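You operate a simulated robot arm through the tools that you are given. There is no shell and no other tool. Be economical: measure what you need, move in short steps, check, and stop when the job is done.

The job below is to be done with a simulated robot arm. You get a single attempt, and the scene is never put back.

JOB
Paddle both floating cheeses down close to the white divider at the green mark.
Fine: stand the divider there first; use the white paddle and put it back in its holder; the pump stays off; the cheeses already on the side bench's shelf stay there. Set down upright: white paddle.

The check looks at the end state, three seconds after you hand in, the way a careful person would. Anything else that was tipped, shoved, dropped, spilled or broken makes it a failure.

ROBOT AND FRAMES
A 7-joint arm with a two-finger parallel gripper on a trunk, on a base that drives. Base frame: it is fixed to the floor where the robot stands at the start and does not move with it; the origin is under the middle of the robot, x ahead of it, y to its left, z up; the surface under the hand at the start is at about z = 800. Units: mm, degrees, N and s.
With the tool pointing down near the work surface it reaches from about 120 to 700 mm from the robot's upright axis, wherever it stands. Its first joint turns from -115.0 to 115.0 degrees. Places, roughly: black dial [500, 100, 800]; blue lever [500, -200, 900]; green lever [800, 0, 900]; green mark of the trough [300, -100, 400]; knot cheese (6x5x4 cm) [600, 0, 500]; orange lever [500, 200, 900]; small cheese (5x5x4 cm) [600, -100, 500]; trough drain lever [100, 600, 300]; white divider (25x5x25 cm) [700, -100, 900]. Payload 3.91 kg.
The TCP is the grasp point between the finger pads, 30 mm short of the fingertips. In the tool frame z runs along the fingers and y along their closing line. Largest opening 110 mm; finger width 20, thickness 10; the body of the gripper, 48 by 112 mm, starts 55 mm behind the TCP.
Orientation is that of the tool frame in the base frame, as a unit quaternion [w, x, y, z]. With the fingers straight down and closing along the base's y, the tool's x points along the base's -x, its y along +y and its z along -z.

CONTROLS
- The arm moves only by the tool apply_moves. Its arguments are lists of equal length, an entry for each row: "hand": the gripper command, from -1 (fully open) to 1 (shut), values between in proportion; "linear": the shift along the tool's x, y, z in units of 150 mm (1.0 is 150 mm), a list of three; "delta_rot": the turn, a rotation vector about the tool's x, y, z in units of 90 degrees (1.0 is 90 degrees), a list of three. In form: {"hand": [hand, ...], "linear": [[tx, ty, tz], ...], "delta_rot": [[rx, ry, rz], ...]}. A call has 1 to 8 rows; each row is the pose to reach, as a shift and turn from the pose commanded when the call began, along the tool's axes at that moment. A call with a number of a shift or a turn outside -1 to 1 is refused whole. Each row takes 0.2 s and may step no farther than 50 mm and 8.6 degrees from the row before; otherwise, or with a gripper value out of range, the whole call is refused. Where a pose cannot be reached the arm comes as near as it can. A force on the tool above 40 N (or 10 N above the force at the start of the call, whichever is more), or a blocked arm, ends the call early, and 0.2 s more pass. The fingers move at their own pace (about 108 mm/s each) and stop on an object; they squeeze with about 37 N. The grip force told is the motor's: it shows also when the fingers shut on nothing. Time passes only in rows, and 0.2 s behind the last, so rows that repeat a pose let the fingers close. The reply holds the time, the measured pose of the TCP, the force on the tool along the base axes, the opening and the grip force, in the units named above and with some noise, with the torque about the TCP (base axes, N m) and any sound that the robot's microphone picked up, and new pictures: "show" is both (left out), scene, wrist or none.
- Cameras (640 x 400 px; columns grow to the right, rows downward): "scene" is now at [13, 102.9, 1819]; the picture's right is [-0.14, -0.99, -0.01], its down [-0.81, 0.12, -0.58] and it looks along [0.57, -0.07, -0.82] (base axes); focal length 280 px, centre (320, 200). "wrist" rides on the gripper at [72, 17, -103] in the tool frame; the picture's right is [-0.23, 0.97, 0.00], its down [-0.76, -0.18, -0.62] and it looks along [-0.61, -0.14, 0.78] (tool axes); focal length 222 px, centre (320, 200). There is no depth. A picture from a camera that has moved, and an enlarged one, comes with that camera's place and axes in the base frame and with its lens. The place of the scene camera against the robot may be out by one fixed shift of up to 25 mm in any direction.
- raise_lower(by): slides the trunk up (or, below 0, down) by that many mm; the arm and the scene camera ride with it, the base frame stays. It gives what a move gives, with no picture.
- base_move(legs): drives the robot by 1 to 6 legs, each [ahead, turn to the left] in mm and degrees, along the robot's own axes; the way and the turn of a leg run together, so that a leg with both is an arc; at most 1500 mm and 180 degrees a leg. The arm and the cameras ride along, it lands a little off, and it stops where it bumps. It gives what a move gives, and a new picture of the scene camera.
- pan_tilt(pan, tilt): turns the head with the scene camera to pan (to the left, within 155 degrees either way) and tilt (down, from -29 to 69), counted from straight ahead of the robot. It gives what a move gives, and a new picture of the scene camera.
- zoom(camera, box): a new picture of the part [left, top, right, bottom] of that camera's present view, enlarged. No time passes.
- hand_in(): hands the job in; it is judged then, once.

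Work in short steps. Places have to be worked out from the pictures, the camera data and where the tool is seen: move nearer, look again, correct. Check each grasp and each placing, and mend what went wrong. You have 120 turns and 260 pictures in all, those below and enlarged ones among them. Open the gripper and draw the arm clear of the work before you hand the job in, unless the task says otherwise; then end with one line.

The tools are called after "Call:" as name(argument=value, ...) on one line, values as JSON. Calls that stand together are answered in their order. apply_moves: Moves the arm, as the interface text tells. Its arguments: {"type":"object","properties":{"hand":{"type":"array","items":{"type":"number"}},"linear":{"type":"array","items":{"type":"array","items":{"type":"number"}}},"delta_rot":{"type":"array","items":{"type":"array","items":{"type":"number"}}},"show":{"type":"string","enum":["both","scene","wrist","none"]}},"required":["hand","linear","delta_rot"]} The other tools are called the same way: raise_lower (by) slides the trunk up or down; base_move (legs) drives the base; pan_tilt (pan, tilt) turns the head that bears the scene camera; zoom (camera, box) takes an enlarged picture of a part of a camera's view; hand_in () hands the job in.

At the start:

```text
clock: 0.0
position: [520.8, 138.7, 1272.0]
tcp_rot: [0.001, -0.006, 1.0, 0.001]
contact_force: [0.6, 0.1, 0.5]
ft_torque: [0.04, 0.02, 0.02]
width: 110.3
grasp_force: 0.0
trunk travel left (down, up): [-925.0, 65.0]
robot x, y, heading: [0.1, -12.8, 0.1]
head pan, tilt: [-7.9, 54.9]
```

scene: 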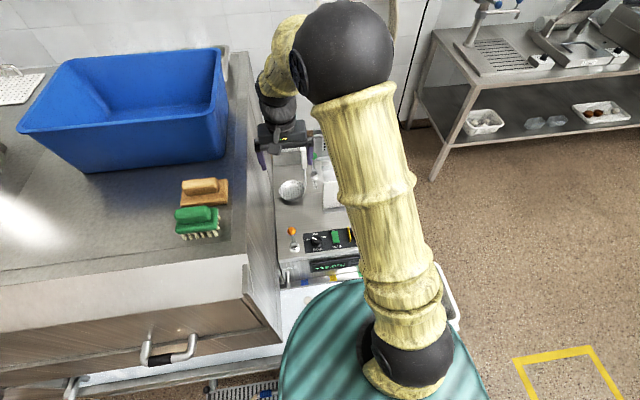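
wrist: 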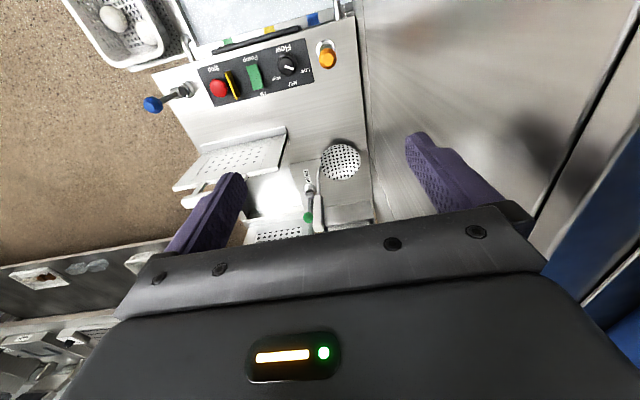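

The scene shows a counter ahead with a machine and the arm blocking much of the view. I'll pan the head to look around first.

Call:
pan_tilt(pan=-40, tilt=50)

Call:
pan_tilt(pan=30, tilt=55)

Call:
zoom(camera="wrist", box=[120, 0, 400, 250])

```text
clock: 1.0
position: [524.0, 145.2, 1269.5]
tcp_rot: [0.0, -0.005, 1.0, -0.004]
contact_force: [-0.2, 0.5, 0.0]
ft_torque: [0.02, -0.01, -0.01]
width: 109.9
grasp_force: 0.1
trunk travel left (down, up): [-925.0, 65.0]
robot x, y, heading: [-1.4, -14.1, -0.3]
head pan, tilt: [-40.0, 50.0]
camera scene: at [-0.1, 63.4, 1825.1], right [-0.64, -0.76, -0.01], down [-0.58, 0.5, -0.64], along [0.49, -0.41, -0.77], focal length 280 px, centre (320, 200)
```

scene: 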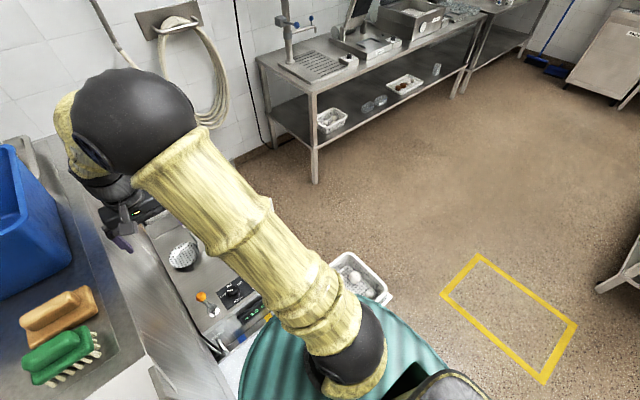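

```text
clock: 2.4
position: [524.0, 146.3, 1270.2]
tcp_rot: [-0.001, -0.005, 1.0, -0.003]
contact_force: [0.0, -1.1, 0.1]
ft_torque: [0.03, 0.0, 0.01]
width: 109.9
grasp_force: 0.1
trunk travel left (down, up): [-925.0, 65.0]
robot x, y, heading: [2.6, -10.4, -0.1]
head pan, tilt: [30.0, 55.0]
camera scene: at [3.2, 149.5, 1819.1], right [0.5, -0.87, 0.0], down [-0.71, -0.4, -0.58], along [0.5, 0.29, -0.82], focal length 280 px, centre (320, 200)
```

scene: 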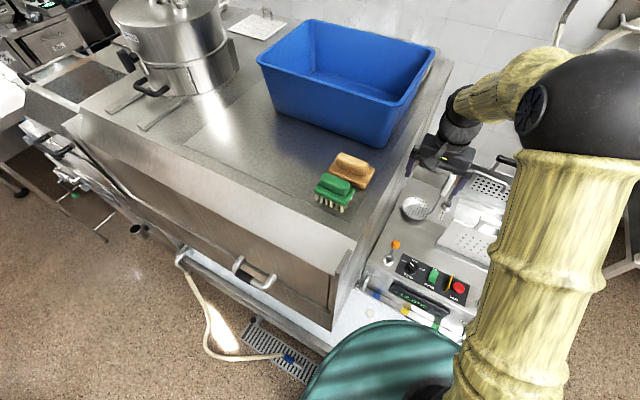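

```text
1.60 times, centred on (260, 125) of wrist
camera zoom: at [451.5, 163.4, 1372.8], right [0.22, 0.98, 0.0], down [0.76, -0.17, 0.62], along [0.61, -0.14, -0.78], focal length 355 px, centre (416, 320)
```

zoom: 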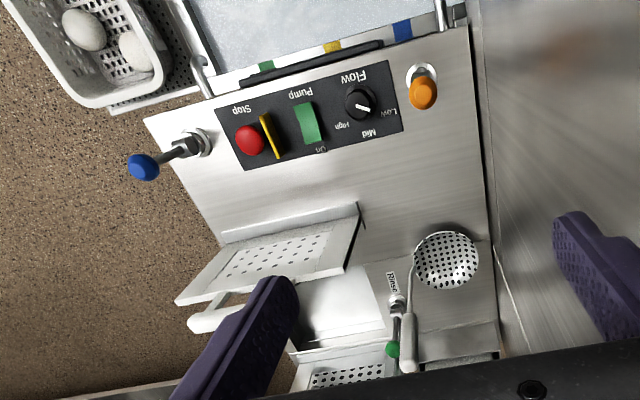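

The trough lies between the robot and the console, with colored marks on its rim. I'll look steeply down to see it.

Call:
pan_tilt(pan=10, tilt=69)

Call:
pan_tilt(pan=-60, tilt=69)

Call:
zoom(camera="wrist", box=[60, 0, 380, 80])

```text
clock: 3.2
position: [524.1, 146.4, 1268.7]
tcp_rot: [-0.001, -0.006, 1.0, -0.003]
contact_force: [0.5, -0.1, 0.8]
ft_torque: [-0.04, 0.02, 0.0]
width: 109.9
grasp_force: 0.1
trunk travel left (down, up): [-925.0, 65.0]
robot x, y, heading: [-0.1, -14.4, -0.3]
head pan, tilt: [10.0, 68.8]
camera scene: at [-4.2, 123.5, 1803.5], right [0.17, -0.98, -0.01], down [-0.92, -0.16, -0.37], along [0.36, 0.07, -0.93], focal length 280 px, centre (320, 200)
```

scene: 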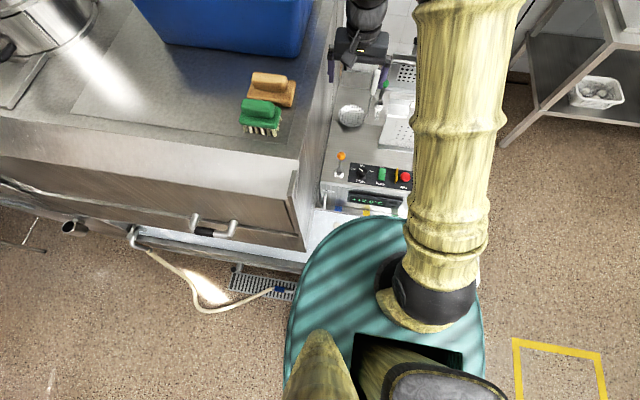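

```text
clock: 4.6
position: [524.9, 145.1, 1270.4]
tcp_rot: [-0.001, -0.005, 1.0, -0.002]
contact_force: [0.1, 0.1, -1.2]
ft_torque: [0.02, -0.01, 0.05]
width: 109.9
grasp_force: 0.1
trunk travel left (down, up): [-925.0, 65.0]
robot x, y, heading: [-0.1, -12.6, -0.2]
head pan, tilt: [-60.0, 68.8]
camera scene: at [-31.4, 65.3, 1803.0], right [-0.87, -0.5, -0.01], down [-0.46, 0.81, -0.36], along [0.18, -0.31, -0.93], focal length 280 px, centre (320, 200)
```

scene: 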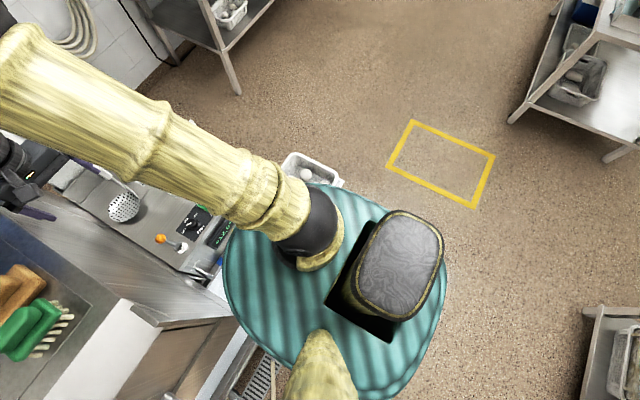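

```text
2.00 times, centred on (220, 40) of wrist
camera zoom: at [451.5, 163.5, 1372.8], right [0.22, 0.98, 0.0], down [0.76, -0.17, 0.62], along [0.61, -0.14, -0.78], focal length 444 px, centre (520, 520)
```

zoom: 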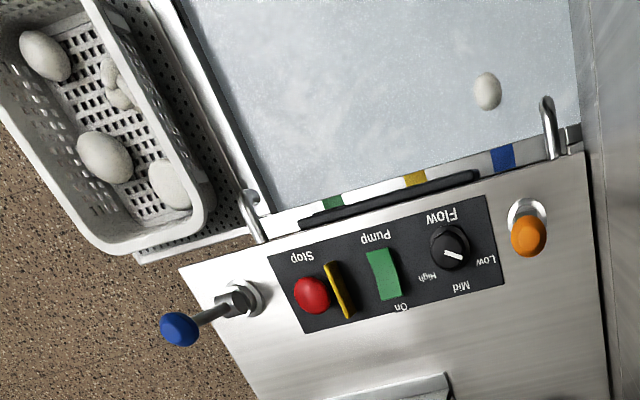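

I need a wider view of the trough that lies under the robot's chest. I'll check behind before backing off.

Call:
pan_tilt(pan=-150, tilt=45)

Call:
pan_tilt(pan=140, tilt=45)

```text
clock: 6.3
position: [523.6, 146.5, 1270.3]
tcp_rot: [-0.001, -0.005, 1.0, -0.003]
contact_force: [0.2, 0.7, 0.4]
ft_torque: [0.04, -0.03, -0.01]
width: 110.3
grasp_force: 0.1
trunk travel left (down, up): [-925.0, 65.0]
robot x, y, heading: [0.8, -13.4, 0.1]
head pan, tilt: [-150.0, 45.0]
camera scene: at [-129.9, 73.0, 1831.5], right [-0.5, 0.87, 0.0], down [0.62, 0.36, -0.7], along [-0.61, -0.35, -0.71], focal length 280 px, centre (320, 200)
```

scene: 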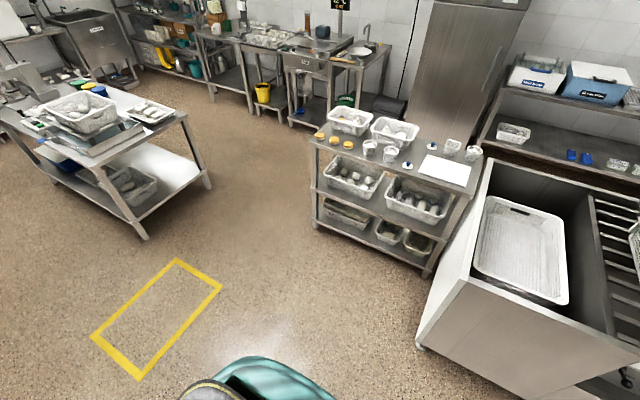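

```text
clock: 10.2
position: [524.9, 145.8, 1269.4]
tcp_rot: [-0.001, -0.005, 1.0, -0.002]
contact_force: [-0.3, 0.3, 0.3]
ft_torque: [-0.04, 0.0, -0.02]
width: 109.9
grasp_force: 0.1
trunk travel left (down, up): [-925.0, 65.0]
robot x, y, heading: [-1.7, -15.2, -0.1]
head pan, tilt: [140.0, 45.0]
camera scene: at [-121.6, 166.0, 1832.1], right [0.64, 0.76, 0.01], down [0.54, -0.45, -0.71], along [-0.54, 0.46, -0.71], focal length 280 px, centre (320, 200)
```

scene: 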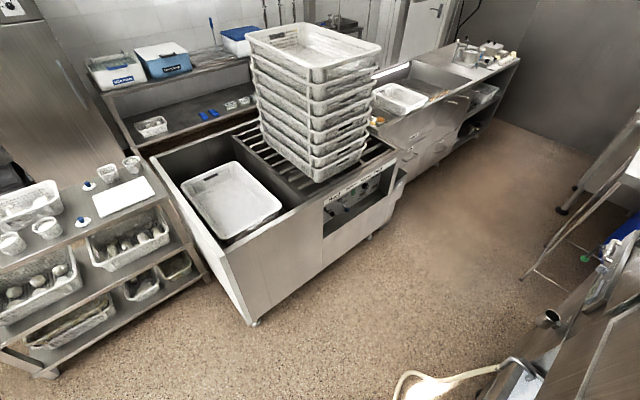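

Clear for about 0.4 m behind. I'll back up 350 mm straight and look at the trough.

Call:
base_move(legs=[[-350, 0]])

Call:
pan_tilt(pan=20, tilt=62)

Call:
pan_tilt(pan=-35, tilt=58)

```text
clock: 12.8
position: [174.2, 148.2, 1268.1]
tcp_rot: [-0.001, -0.006, 1.0, -0.002]
contact_force: [0.4, -0.4, 0.2]
ft_torque: [0.01, -0.03, -0.01]
width: 109.6
grasp_force: 0.1
trunk travel left (down, up): [-925.0, 65.0]
robot x, y, heading: [-349.3, -14.0, 0.1]
head pan, tilt: [140.0, 45.0]
camera scene: at [-466.1, 178.0, 1829.9], right [0.64, 0.77, 0.0], down [0.54, -0.45, -0.71], along [-0.54, 0.45, -0.71], focal length 280 px, centre (320, 200)
```

scene: 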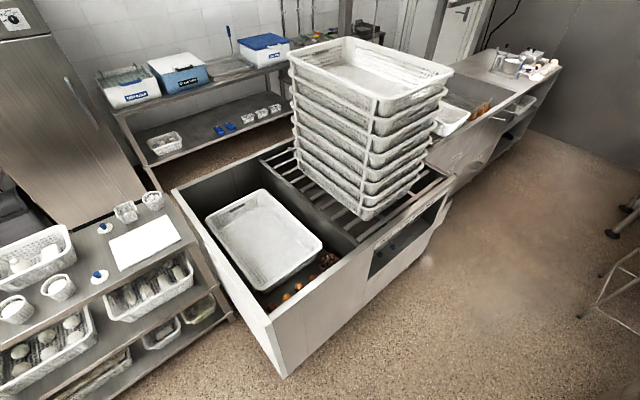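

```text
clock: 14.8
position: [174.9, 148.9, 1268.1]
tcp_rot: [-0.001, -0.006, 1.0, -0.002]
contact_force: [0.0, -0.3, 0.2]
ft_torque: [0.01, 0.01, -0.01]
width: 109.9
grasp_force: 0.1
trunk travel left (down, up): [-925.0, 65.0]
robot x, y, heading: [-348.7, -11.2, -0.1]
head pan, tilt: [20.0, 62.0]
camera scene: at [-342.5, 147.7, 1808.2], right [0.34, -0.94, 0.0], down [-0.83, -0.3, -0.47], along [0.44, 0.16, -0.88], focal length 280 px, centre (320, 200)
```

scene: 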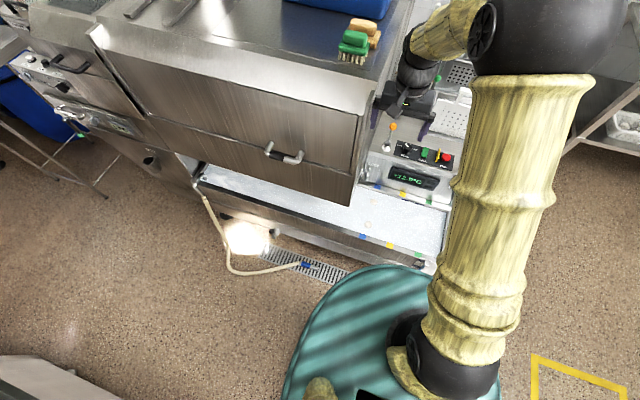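

```text
clock: 16.1
position: [174.5, 149.4, 1267.3]
tcp_rot: [-0.001, -0.006, 1.0, -0.002]
contact_force: [0.6, -0.4, -0.3]
ft_torque: [-0.05, 0.01, -0.02]
width: 110.1
grasp_force: 0.1
trunk travel left (down, up): [-925.0, 65.0]
robot x, y, heading: [-347.1, -11.6, 0.0]
head pan, tilt: [-35.0, 58.0]
camera scene: at [-346.4, 86.2, 1812.9], right [-0.57, -0.82, 0.0], down [-0.7, 0.49, -0.53], along [0.43, -0.3, -0.85], focal length 280 px, centre (320, 200)
```

scene: 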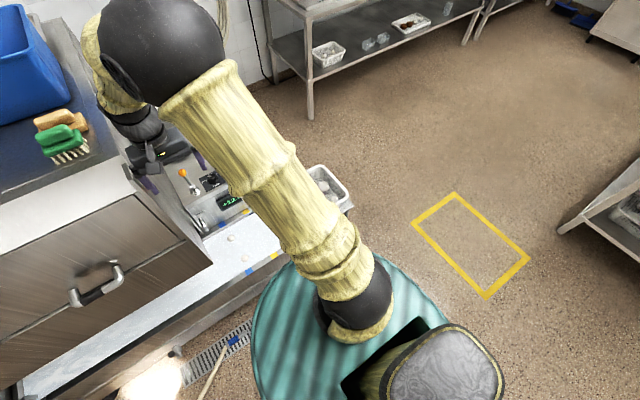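

Now I can see the trough running along y between robot and console. I'll zoom in on it.

Call:
zoom(camera="scene", box=[130, 150, 350, 290])

Call:
pan_tilt(pan=12, tilt=58)

Call:
zoom(camera="scene", box=[270, 50, 470, 290])

Call:
zoom(camera="wrist", box=[0, 0, 640, 230])

```text
2.86 times, centred on (240, 220) of scene
camera zoom: at [-346.4, 86.2, 1812.9], right [-0.57, -0.82, 0.0], down [-0.7, 0.49, -0.53], along [0.43, -0.3, -0.85], focal length 801 px, centre (549, 143)
```

zoom: 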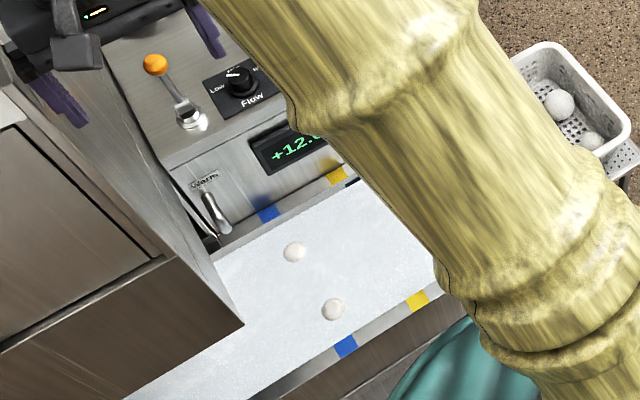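

```text
clock: 17.2
position: [174.7, 149.0, 1267.3]
tcp_rot: [-0.001, -0.006, 1.0, -0.003]
contact_force: [-0.6, 0.0, 0.1]
ft_torque: [0.02, 0.0, -0.03]
width: 110.1
grasp_force: 0.1
trunk travel left (down, up): [-925.0, 65.0]
robot x, y, heading: [-351.1, -13.5, -0.0]
head pan, tilt: [12.0, 58.0]
camera scene: at [-335.5, 139.8, 1812.9], right [0.21, -0.98, 0.0], down [-0.83, -0.18, -0.53], along [0.52, 0.11, -0.85], focal length 280 px, centre (320, 200)
```

scene: 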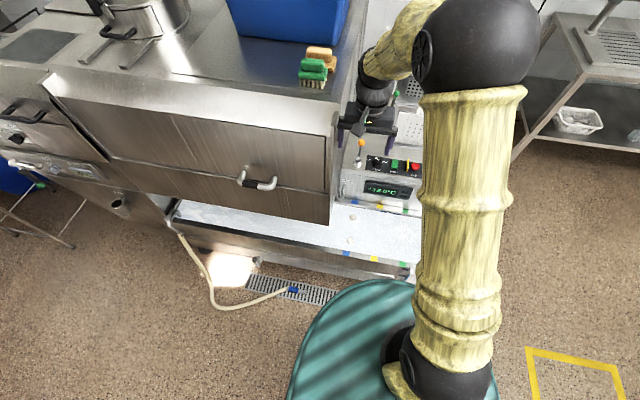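

```text
1.67 times, centred on (370, 170) of scene
camera zoom: at [-335.5, 139.8, 1812.9], right [0.21, -0.98, 0.0], down [-0.83, -0.18, -0.53], along [0.52, 0.11, -0.85], focal length 467 px, centre (237, 250)
```

zoom: 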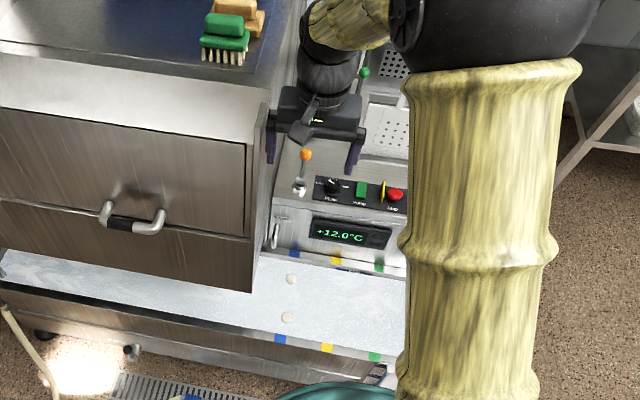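

```text
1.00 times, centred on (320, 115) of wrist (not enlarged: the box is as wide or as high as the picture)
camera zoom: at [102.1, 166.2, 1371.0], right [0.22, 0.98, -0.01], down [0.77, -0.16, 0.62], along [0.61, -0.14, -0.78], focal length 222 px, centre (320, 285)
```

zoom: 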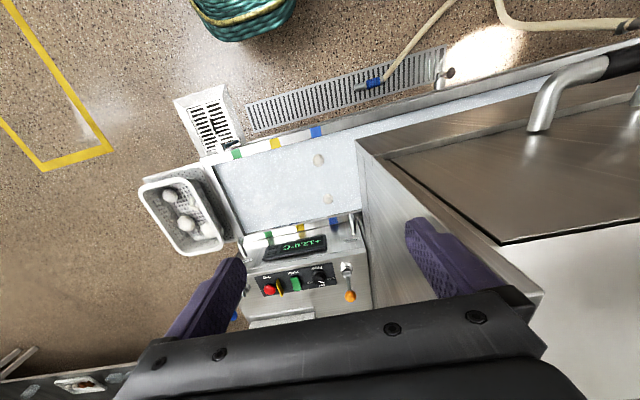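

Both cheeses float near the blue marks. I'll turn the robot to the right so that the arm leaves the camera's view, and look at the console for the paddle, holder and divider.

Call:
base_move(legs=[[0, -60]])

Call:
pan_tilt(pan=60, tilt=45)

Call:
zoom(camera="scene", box=[160, 50, 480, 250])

```text
clock: 21.4
position: [52.3, -386.3, 1266.2]
tcp_rot: [-0.002, 0.494, 0.869, -0.001]
contact_force: [-0.3, -0.2, -0.8]
ft_torque: [-0.03, 0.03, 0.01]
width: 110.3
grasp_force: 0.1
trunk travel left (down, up): [-925.0, 65.0]
robot x, y, heading: [-350.3, -12.8, -60.2]
head pan, tilt: [12.0, 58.0]
camera scene: at [-194.4, 49.7, 1812.9], right [-0.74, -0.67, 0.0], down [-0.57, 0.63, -0.53], along [0.35, -0.39, -0.85], focal length 280 px, centre (320, 200)
```

scene: 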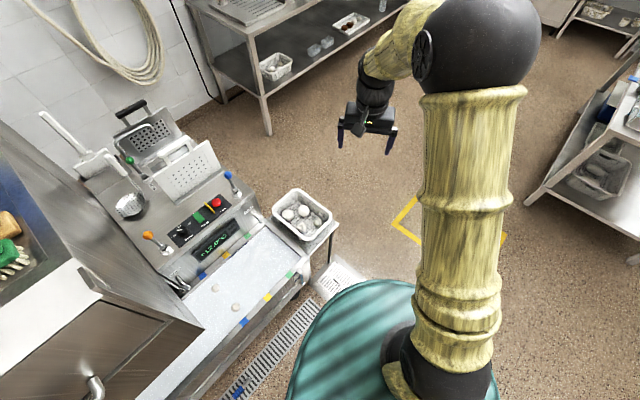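

```text
clock: 22.6
position: [52.6, -386.0, 1267.4]
tcp_rot: [-0.003, 0.496, 0.869, -0.001]
contact_force: [0.6, 0.6, 0.6]
ft_torque: [-0.03, -0.01, -0.01]
width: 109.9
grasp_force: 0.0
trunk travel left (down, up): [-925.0, 65.0]
robot x, y, heading: [-349.7, -15.5, -60.1]
head pan, tilt: [60.0, 45.0]
camera scene: at [-159.2, 100.9, 1830.0], right [0.0, -1.0, 0.0], down [-0.71, 0.0, -0.71], along [0.71, 0.0, -0.71], focal length 280 px, centre (320, 200)
```

scene: 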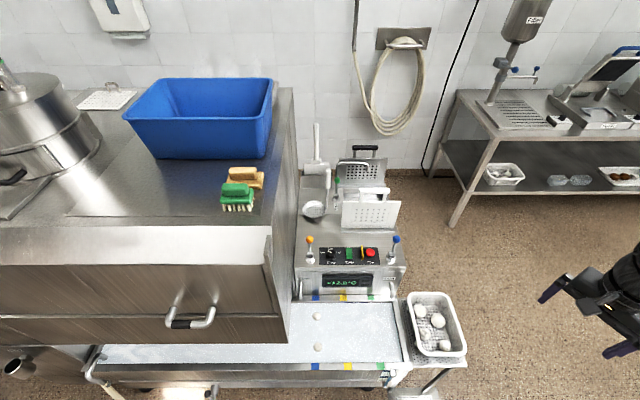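

```text
2.00 times, centred on (320, 150) of scene
camera zoom: at [-159.2, 100.9, 1830.0], right [0.0, -1.0, 0.0], down [-0.71, 0.0, -0.71], along [0.71, 0.0, -0.71], focal length 560 px, centre (320, 300)
```

zoom: 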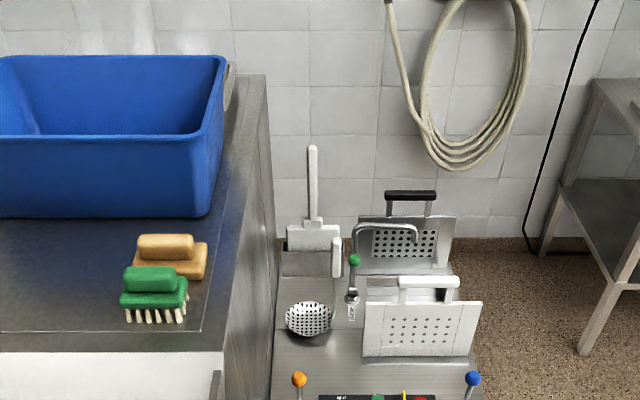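

Now visible: white divider with handle stands on the console, the white paddle stands handle-up in a holder at the rear left. I'll zoom on the water and the paddle.

Call:
zoom(camera="scene", box=[260, 230, 480, 390])

Call:
zoom(camera="scene", box=[280, 115, 420, 215])

Call:
zoom(camera="scene", box=[60, 300, 300, 400])

```text
2.50 times, centred on (370, 310) of scene
camera zoom: at [-159.2, 100.9, 1830.0], right [0.0, -1.0, 0.0], down [-0.71, 0.0, -0.71], along [0.71, 0.0, -0.71], focal length 701 px, centre (195, -75)
```

zoom: 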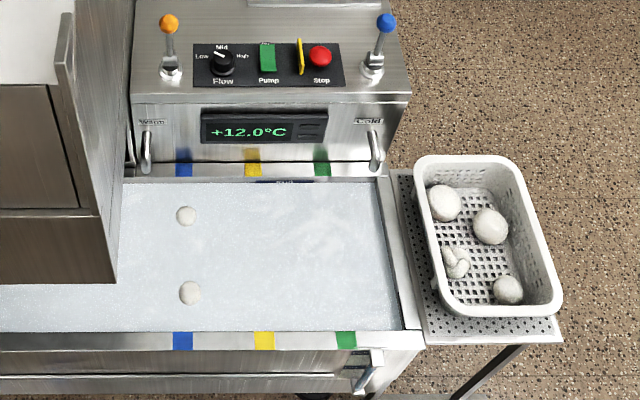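

```text
4.00 times, centred on (350, 165) of scene
camera zoom: at [-159.2, 100.9, 1830.0], right [0.0, -1.0, 0.0], down [-0.71, 0.0, -0.71], along [0.71, 0.0, -0.71], focal length 1121 px, centre (200, 340)
```

zoom: 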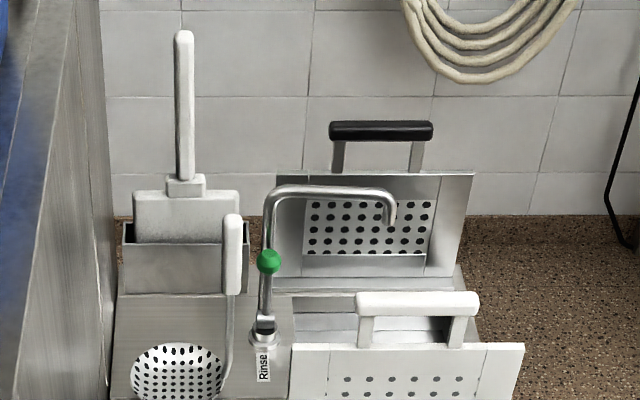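

```text
2.67 times, centred on (180, 350) of scene
camera zoom: at [-159.2, 100.9, 1830.0], right [0.0, -1.0, 0.0], down [-0.71, 0.0, -0.71], along [0.71, 0.0, -0.71], focal length 747 px, centre (693, -200)
```

zoom: 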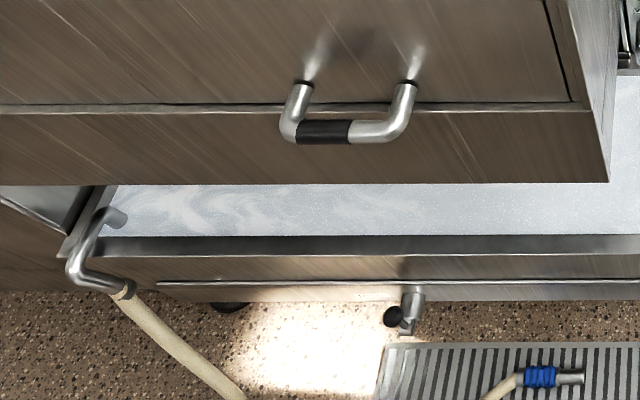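

Everything on the console should be reachable from its right-hand side (open floor there). I'll drive round the basket table to about (800, -490), facing +y.

Call:
base_move(legs=[[0, -5], [800, 0], [0, 65], [810, 0], [0, 90], [230, 0]])

Call:
pan_tilt(pan=0, tilt=55)

```text
clock: 26.6
position: [307.1, -872.3, 1225.4]
tcp_rot: [-0.031, 0.542, 0.839, -0.02]
contact_force: [-0.3, -4.7, 1.3]
ft_torque: [0.37, -0.06, 0.0]
width: 110.3
grasp_force: 0.0
trunk travel left (down, up): [-925.0, 65.0]
robot x, y, heading: [-125.3, -452.4, -59.2]
head pan, tilt: [60.0, 45.0]
stopped in leg 2: the robot was blocked; the commanded pose is now the measured one
camera scene: at [30.8, -347.9, 1836.4], right [0.02, -1.0, 0.0], down [-0.7, -0.01, -0.72], along [0.72, 0.01, -0.7], focal length 280 px, centre (320, 200)
```

scene: 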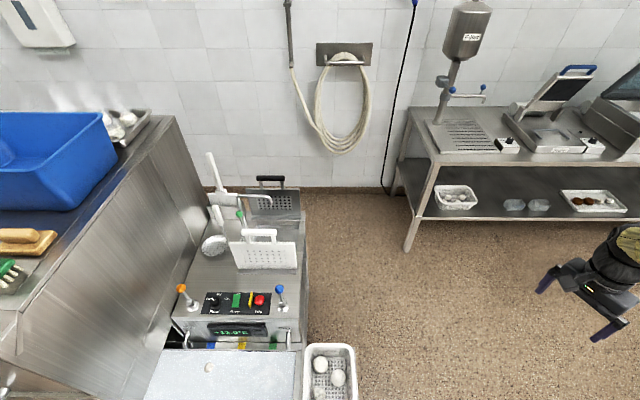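

```text
clock: 27.9
position: [284.8, -860.7, 1241.8]
tcp_rot: [-0.022, 0.547, 0.837, -0.021]
contact_force: [-0.9, 0.3, 0.5]
ft_torque: [0.05, -0.1, -0.02]
width: 110.1
grasp_force: 0.1
trunk travel left (down, up): [-925.0, 65.0]
robot x, y, heading: [-124.6, -455.5, -59.8]
head pan, tilt: [0.0, 55.0]
camera scene: at [-8.5, -389.5, 1821.8], right [-0.86, -0.51, -0.01], down [-0.4, 0.7, -0.58], along [0.3, -0.5, -0.81], focal length 280 px, centre (320, 200)
```

scene: 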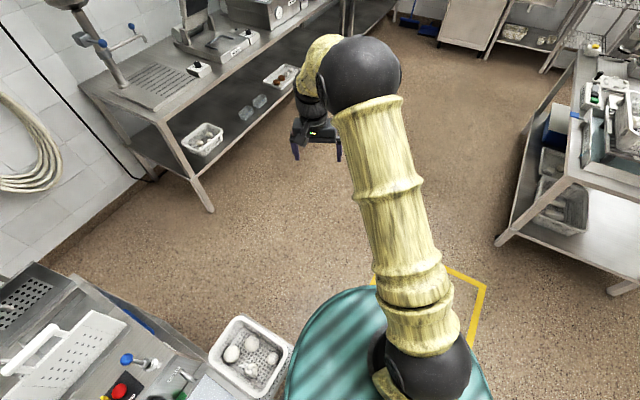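

The base was blocked at (-125,-452). I'll look down at what's near on the left and in front.

Call:
pan_tilt(pan=45, tilt=69)

Call:
pan_tilt(pan=-60, tilt=60)

Call:
zoom(camera="wrist", box=[0, 0, 640, 230])

```text
clock: 29.1
position: [280.4, -864.4, 1241.4]
tcp_rot: [-0.02, 0.543, 0.839, -0.016]
contact_force: [-0.2, -0.7, 0.2]
ft_torque: [0.01, 0.01, 0.03]
width: 110.0
grasp_force: 0.0
trunk travel left (down, up): [-925.0, 65.0]
robot x, y, heading: [-126.9, -453.8, -60.1]
head pan, tilt: [45.0, 68.8]
camera scene: at [-10.3, -352.7, 1809.6], right [-0.26, -0.97, -0.01], down [-0.89, 0.24, -0.39], along [0.38, -0.09, -0.92], focal length 280 px, centre (320, 200)
```

scene: 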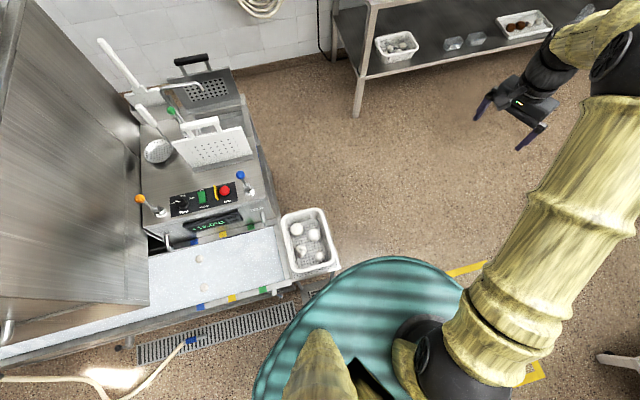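

```text
clock: 30.9
position: [282.8, -863.5, 1240.3]
tcp_rot: [-0.023, 0.542, 0.84, -0.017]
contact_force: [-0.2, 0.6, -0.2]
ft_torque: [-0.01, 0.0, -0.02]
width: 110.3
grasp_force: 0.1
trunk travel left (down, up): [-925.0, 65.0]
robot x, y, heading: [-119.6, -447.7, -59.8]
head pan, tilt: [-60.0, 60.0]
camera scene: at [-93.1, -394.5, 1816.1], right [-0.87, 0.5, -0.02], down [0.44, 0.75, -0.49], along [-0.23, -0.43, -0.87], focal length 280 px, centre (320, 200)
```

scene: 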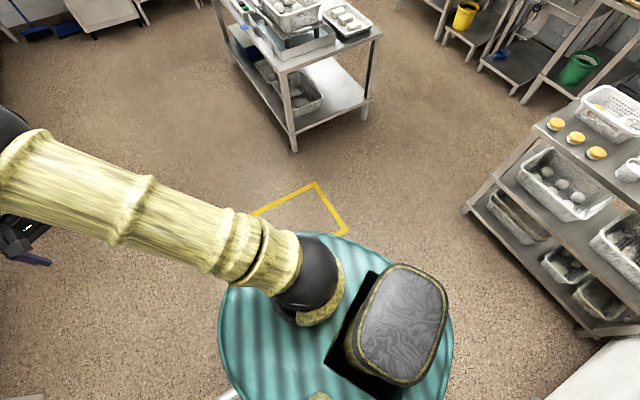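

```text
1.00 times, centred on (320, 115) of wrist (not enlarged: the box is as wide or as high as the picture)
camera zoom: at [274.4, -788.4, 1344.8], right [0.98, 0.19, -0.05], down [0.19, -0.76, 0.62], along [0.08, -0.61, -0.78], focal length 222 px, centre (320, 285)
```

zoom: 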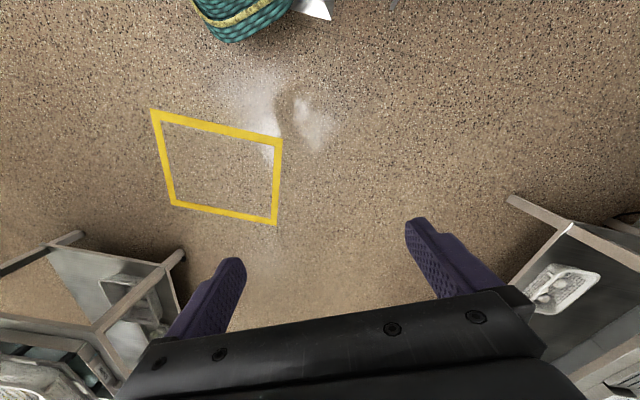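

Something low by the trough corner (white grate-like box) seems to have stopped the base. I'll back off 200 mm and look at it.

Call:
base_move(legs=[[-230, 0]])

Call:
pan_tilt(pan=40, tilt=67)

Call:
zoom(camera="scene", box=[220, 180, 460, 330])

Call:
zoom(camera="wrist", box=[0, 0, 640, 230])

```text
clock: 32.8
position: [172.8, -670.3, 1239.2]
tcp_rot: [-0.024, 0.542, 0.84, -0.018]
contact_force: [-0.6, -0.2, -0.2]
ft_torque: [-0.01, -0.01, 0.0]
width: 110.3
grasp_force: 0.1
trunk travel left (down, up): [-925.0, 65.0]
robot x, y, heading: [-237.6, -260.4, -60.2]
head pan, tilt: [-60.0, 60.0]
camera scene: at [-163.1, -203.2, 1810.4], right [-0.87, 0.5, 0.0], down [0.43, 0.75, -0.5], along [-0.25, -0.43, -0.87], focal length 280 px, centre (320, 200)
```

scene: 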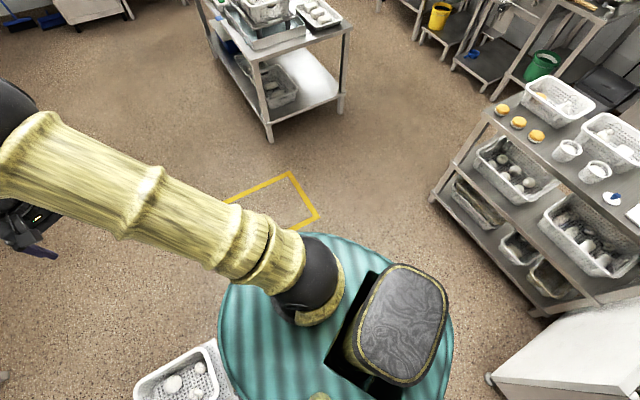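

```text
clock: 34.6
position: [171.4, -670.5, 1239.0]
tcp_rot: [-0.022, 0.543, 0.839, -0.017]
contact_force: [-0.3, 0.0, 0.5]
ft_torque: [0.0, -0.02, 0.01]
width: 109.6
grasp_force: 0.0
trunk travel left (down, up): [-925.0, 65.0]
robot x, y, heading: [-237.3, -258.0, -60.0]
head pan, tilt: [40.0, 67.0]
camera scene: at [-76.5, -166.8, 1802.9], right [-0.34, -0.94, 0.0], down [-0.86, 0.32, -0.39], along [0.37, -0.13, -0.92], focal length 280 px, centre (320, 200)
```

scene: 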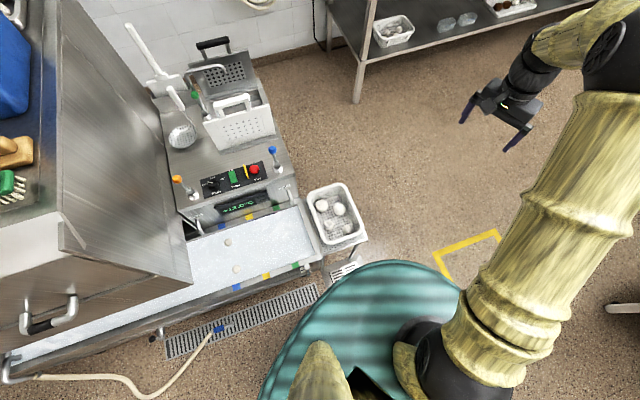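

```text
2.67 times, centred on (340, 255) of scene
camera zoom: at [-76.5, -166.8, 1802.9], right [-0.34, -0.94, 0.0], down [-0.86, 0.32, -0.39], along [0.37, -0.13, -0.92], focal length 747 px, centre (267, 53)
```

zoom: 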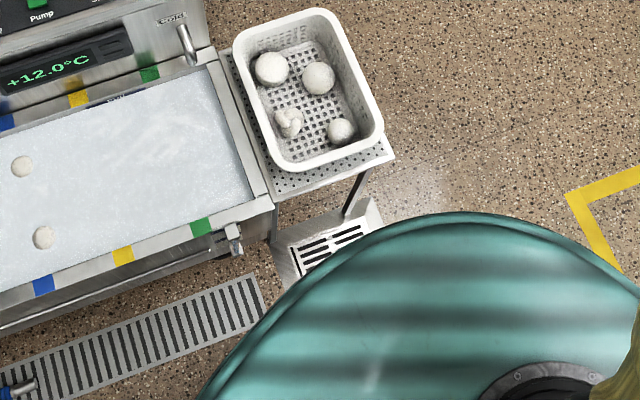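

```text
1.00 times, centred on (320, 115) of wrist (not enlarged: the box is as wide or as high as the picture)
camera zoom: at [163.2, -596.7, 1343.5], right [0.98, 0.19, -0.06], down [0.19, -0.77, 0.62], along [0.08, -0.61, -0.79], focal length 222 px, centre (320, 285)
```

zoom: 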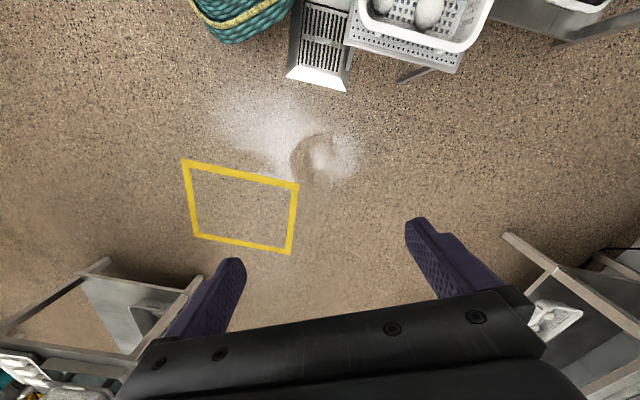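

The obstacle is a low grate box at x 60–190, y −530…−280. I'll go round it wider: down to y≈−810, across to x≈800, then face the console.

Call:
base_move(legs=[[0, -30], [550, 0], [0, 90], [1040, 0], [0, 90], [300, 0]])

Call:
pan_tilt(pan=30, tilt=58)

Call:
pan_tilt(pan=-15, tilt=55)

Call:
zoom(camera="wrist", box=[0, 0, 640, 230])

```text
clock: 59.1
position: [640.9, 58.8, 1238.8]
tcp_rot: [0.01, -0.672, 0.74, -0.026]
contact_force: [0.0, 0.2, -0.6]
ft_torque: [-0.01, 0.01, -0.01]
width: 110.0
grasp_force: 0.1
trunk travel left (down, up): [-925.0, 65.0]
robot x, y, heading: [795.8, -504.8, 90.3]
head pan, tilt: [40.0, 67.0]
camera scene: at [610.9, -534.7, 1802.9], right [0.76, 0.65, 0.0], down [0.6, -0.7, -0.39], along [-0.25, 0.3, -0.92], focal length 280 px, centre (320, 200)
```

scene: 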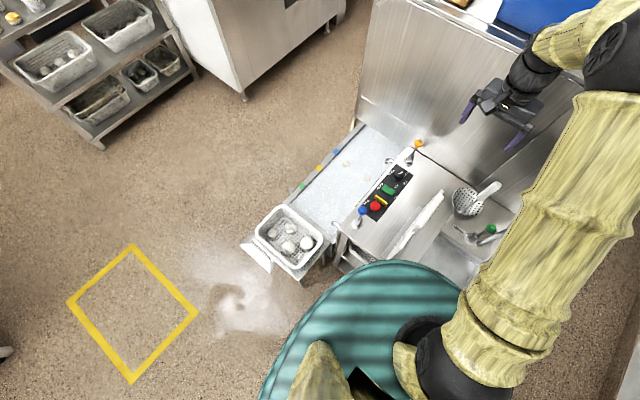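

```text
clock: 59.8
position: [640.8, 58.2, 1239.8]
tcp_rot: [0.009, -0.672, 0.74, -0.026]
contact_force: [0.1, 0.6, 0.2]
ft_torque: [-0.01, 0.01, -0.03]
width: 110.1
grasp_force: 0.1
trunk travel left (down, up): [-925.0, 65.0]
robot x, y, heading: [791.9, -506.0, 90.3]
head pan, tilt: [30.0, 58.0]
camera scene: at [613.7, -520.5, 1812.8], right [0.86, 0.5, 0.0], down [0.43, -0.73, -0.53], along [-0.27, 0.46, -0.85], focal length 280 px, centre (320, 200)
```

scene: 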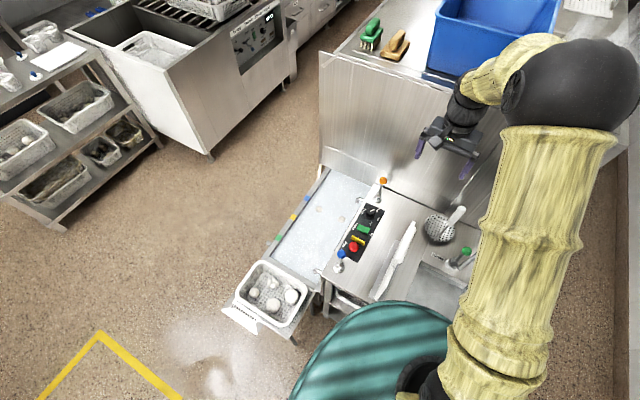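

```text
clock: 61.0
position: [641.8, 57.4, 1239.9]
tcp_rot: [0.01, -0.672, 0.74, -0.026]
contact_force: [-0.5, 0.5, -0.1]
ft_torque: [0.02, 0.0, -0.01]
width: 109.8
grasp_force: 0.0
trunk travel left (down, up): [-925.0, 65.0]
robot x, y, heading: [792.7, -505.1, 90.4]
head pan, tilt: [-15.0, 55.0]
camera scene: at [666.7, -509.8, 1816.5], right [0.97, -0.25, 0.0], down [-0.21, -0.79, -0.57], along [0.15, 0.55, -0.82], focal length 280 px, centre (320, 200)
```

scene: 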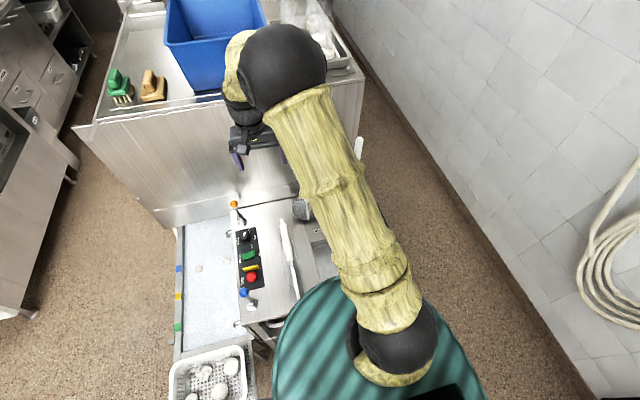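

```text
1.00 times, centred on (320, 115) of wrist (not enlarged: the box is as wide or as high as the picture)
camera zoom: at [612.0, -8.4, 1343.6], right [-0.95, 0.32, -0.06], down [0.22, 0.76, 0.62], along [0.24, 0.57, -0.79], focal length 222 px, centre (320, 285)
```

zoom: 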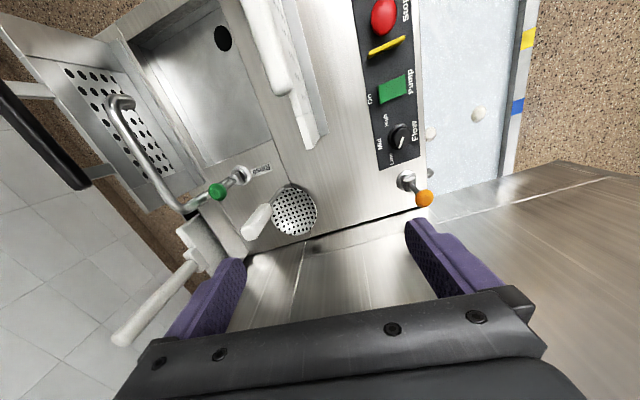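

The wrist view shows divider handle along y at about (670,−110,1040), the paddle handle at left. I'll level the tool and move above the divider's handle.

Call:
apply_moves(hand=[-1, -1, -1, -1], linear=[[0.3, -0.07, 0], [0.6, -0.14, 0], [0.9, -0.2, 0], [1.0, -0.2, 0]], delta_rot=[[-0.01, -0.005, -0.02], [-0.02, -0.01, -0.04], [-0.032, -0.0144, -0.061], [-0.032, -0.0144, -0.061]])

```text
clock: 62.0
position: [655.8, -93.8, 1243.9]
tcp_rot: [0.0, 0.707, -0.707, 0.002]
contact_force: [0.4, 0.1, 1.0]
ft_torque: [0.01, -0.01, 0.0]
width: 110.0
grasp_force: 0.1
trunk travel left (down, up): [-925.0, 65.0]
robot x, y, heading: [795.8, -500.7, 90.2]
head pan, tilt: [-15.0, 55.0]
camera scene: at [666.4, -509.3, 1816.5], right [0.97, -0.25, 0.0], down [-0.21, -0.79, -0.57], along [0.15, 0.55, -0.82], focal length 280 px, centre (320, 200)
camera wrist: at [638.8, -165.0, 1347.6], right [-0.97, 0.23, 0.0], down [0.18, 0.76, 0.62], along [0.14, 0.61, -0.78], focal length 222 px, centre (320, 200)
```

scene: 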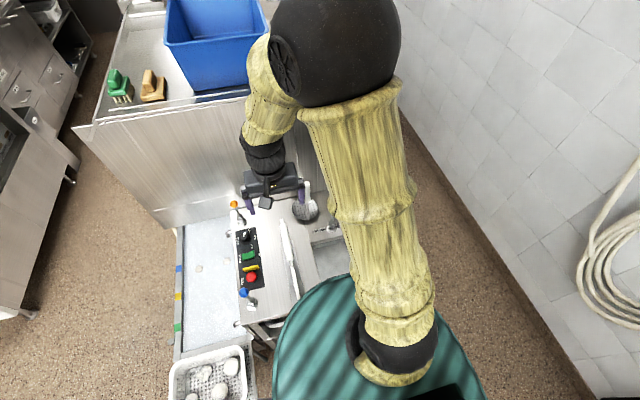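
wrist: 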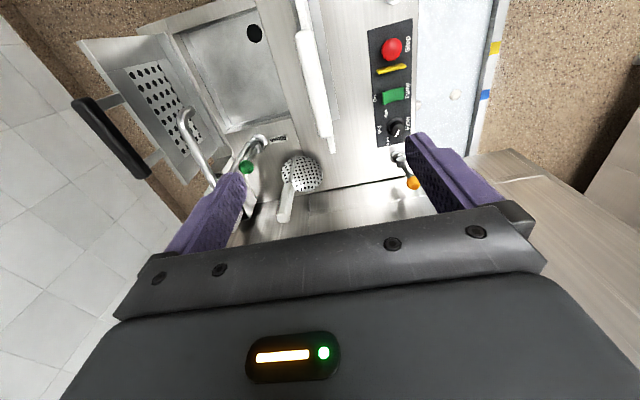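

The handle bar is visible in the wrist view near x≈657, y −165…−78. I'll zoom for accuracy.

Call:
zoom(camera="wrist", box=[230, 0, 390, 160])

Call:
zoom(camera="scene", box=[220, 170, 340, 340])

```text
2.50 times, centred on (310, 80) of wrist
camera zoom: at [638.8, -165.0, 1347.6], right [-0.97, 0.23, 0.0], down [0.18, 0.76, 0.62], along [0.14, 0.61, -0.78], focal length 555 px, centre (345, 500)
```

zoom: 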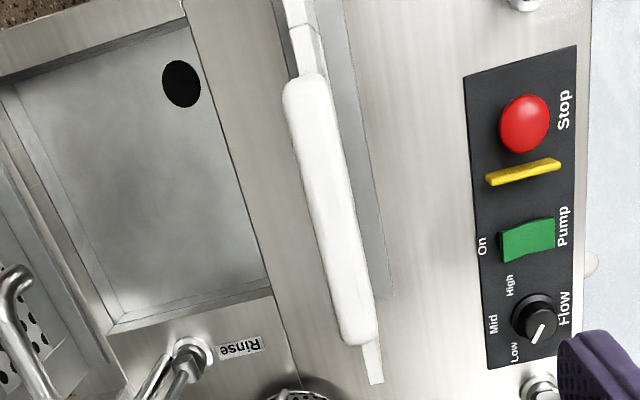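

```text
2.35 times, centred on (280, 255) of scene
camera zoom: at [666.4, -509.3, 1816.5], right [0.97, -0.25, 0.0], down [-0.21, -0.79, -0.57], along [0.15, 0.55, -0.82], focal length 659 px, centre (414, 71)
```

zoom: 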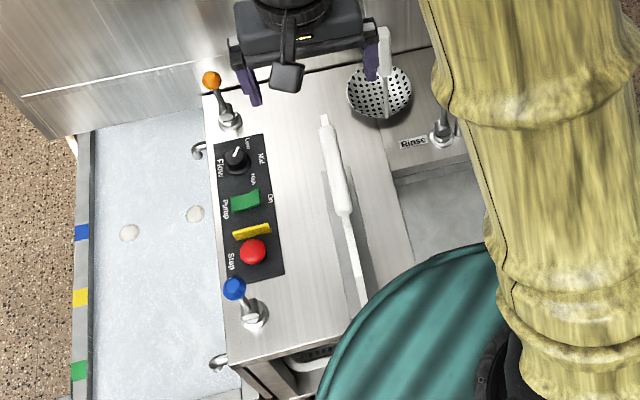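

Handle centre is at about (659,−101,1035), aligned with y. I'll descend in two stages with the open fingers straddling it.

Call:
apply_moves(hand=[-1, -1, -1, -1], linear=[[0.047, -0.02, 0.3], [0.047, -0.02, 0.6], [0.047, -0.02, 0.9], [0.047, -0.02, 0.95]], delta_rot=[[0, 0, 0], [0, 0, 0], [0, 0, 0], [0, 0, 0]])

```text
clock: 63.0
position: [659.3, -102.0, 1102.8]
tcp_rot: [0.0, -0.707, 0.707, 0.0]
contact_force: [-0.4, -0.4, 0.2]
ft_torque: [-0.01, 0.01, -0.02]
width: 110.0
grasp_force: 0.2
trunk travel left (down, up): [-925.0, 65.0]
robot x, y, heading: [793.5, -504.4, 90.5]
head pan, tilt: [-15.0, 55.0]
camera scene: at [667.2, -510.8, 1816.6], right [0.97, -0.25, 0.0], down [-0.21, -0.79, -0.57], along [0.15, 0.56, -0.82], focal length 280 px, centre (320, 200)
camera wrist: at [642.6, -173.2, 1205.2], right [-0.97, 0.23, 0.0], down [0.18, 0.76, 0.62], along [0.14, 0.61, -0.78], focal length 222 px, centre (320, 200)
```

scene: 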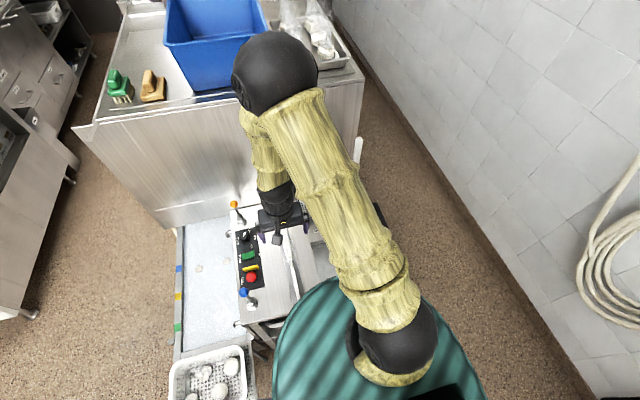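
wrist: 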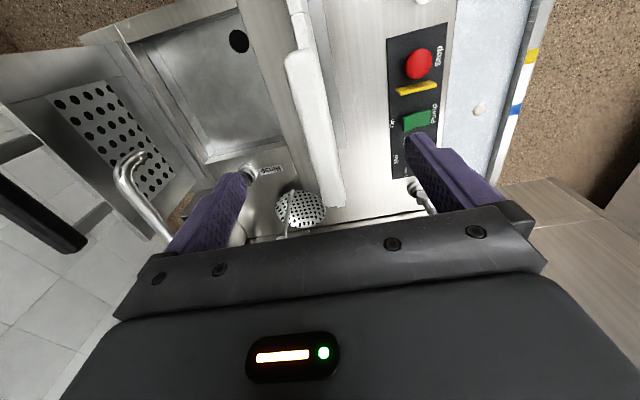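

The bar remains centred between the fingers. I'll descend 62 mm more and look.

Call:
apply_moves(hand=[-1, -1, -1], linear=[[0, 0, 0.2], [0, 0, 0.41], [0, 0, 0.41]], delta_rot=[[0, 0, 0], [0, 0, 0], [0, 0, 0]], show="wrist")

```text
clock: 63.8
position: [660.0, -100.7, 1039.3]
tcp_rot: [0.001, 0.707, -0.707, 0.0]
contact_force: [0.1, -0.4, 1.3]
ft_torque: [0.01, 0.02, -0.01]
width: 110.1
grasp_force: 0.1
trunk travel left (down, up): [-925.0, 65.0]
robot x, y, heading: [795.5, -504.3, 90.2]
head pan, tilt: [-15.0, 55.0]
camera wrist: at [642.5, -172.0, 1144.0], right [-0.97, 0.23, 0.0], down [0.18, 0.76, 0.62], along [0.14, 0.61, -0.78], focal length 222 px, centre (320, 200)
```

wrist: 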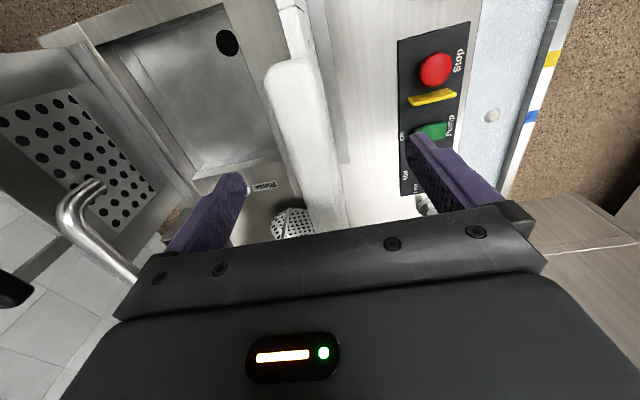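

Bar top is about z 1047, TCP now at 1039. I'll lower 5 mm and close.

Call:
apply_moves(hand=[-1, 1, 1, 1, 1], linear=[[0, 0, 0.033], [0, 0, 0.033], [0, 0, 0.033], [0, 0, 0.033], [0, 0, 0.033]], delta_rot=[[0, 0, 0], [0, 0, 0], [0, 0, 0], [0, 0, 0], [0, 0, 0]], show="wrist")

```text
clock: 65.0
position: [660.4, -100.8, 1034.5]
tcp_rot: [0.0, -0.707, 0.707, -0.001]
contact_force: [-0.8, 0.8, -0.3]
ft_torque: [0.07, 0.07, 0.14]
width: 21.9
grasp_force: 37.3
trunk travel left (down, up): [-925.0, 65.0]
robot x, y, heading: [796.9, -504.6, 90.4]
head pan, tilt: [-15.0, 55.0]
camera wrist: at [642.4, -172.0, 1138.9], right [-0.97, 0.23, 0.0], down [0.18, 0.76, 0.62], along [0.14, 0.61, -0.78], focal length 222 px, centre (320, 200)
```

wrist: 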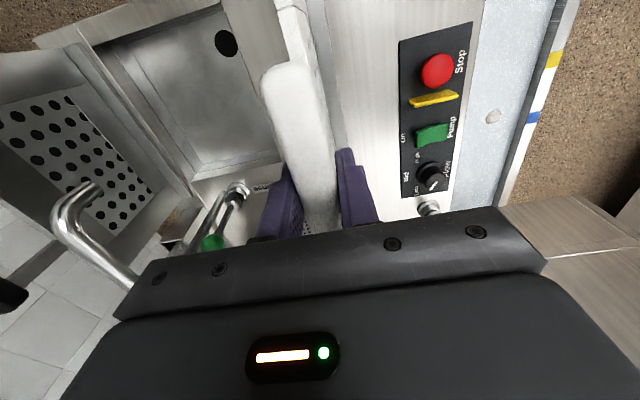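

Gripped at 22 mm. Lifting 150 mm.

Call:
apply_moves(hand=[1, 1, 1, 1], linear=[[0, 0, -0.2], [0, 0, -0.5], [0, 0, -0.8], [0, 0, -1.0]], delta_rot=[[0, 0, 0], [0, 0, 0], [0, 0, 0], [0, 0, 0]])

```text
clock: 66.0
position: [660.0, -102.0, 1184.4]
tcp_rot: [-0.001, -0.707, 0.707, -0.001]
contact_force: [-0.3, -0.2, -5.5]
ft_torque: [0.01, 0.02, -0.01]
width: 21.7
grasp_force: 36.9
trunk travel left (down, up): [-925.0, 65.0]
robot x, y, heading: [796.3, -504.3, 90.3]
head pan, tilt: [-15.0, 55.0]
camera scene: at [666.9, -510.3, 1816.5], right [0.97, -0.25, 0.0], down [-0.21, -0.79, -0.57], along [0.15, 0.55, -0.82], focal length 280 px, centre (320, 200)
camera wrist: at [642.7, -172.9, 1289.0], right [-0.97, 0.23, 0.0], down [0.18, 0.76, 0.62], along [0.14, 0.61, -0.78], focal length 222 px, centre (320, 200)
```

scene: 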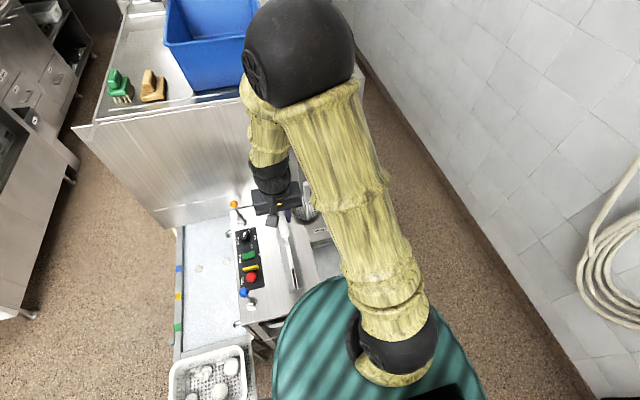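
wrist: 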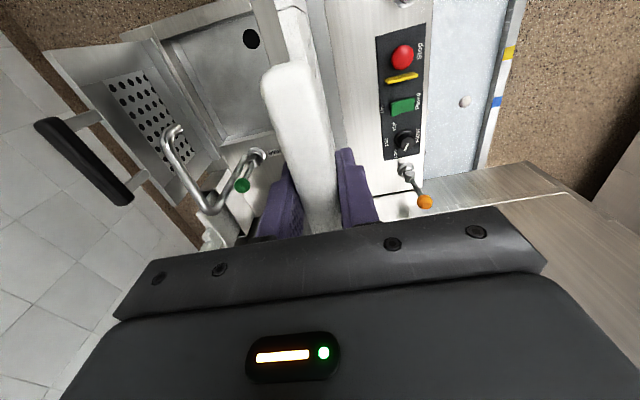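

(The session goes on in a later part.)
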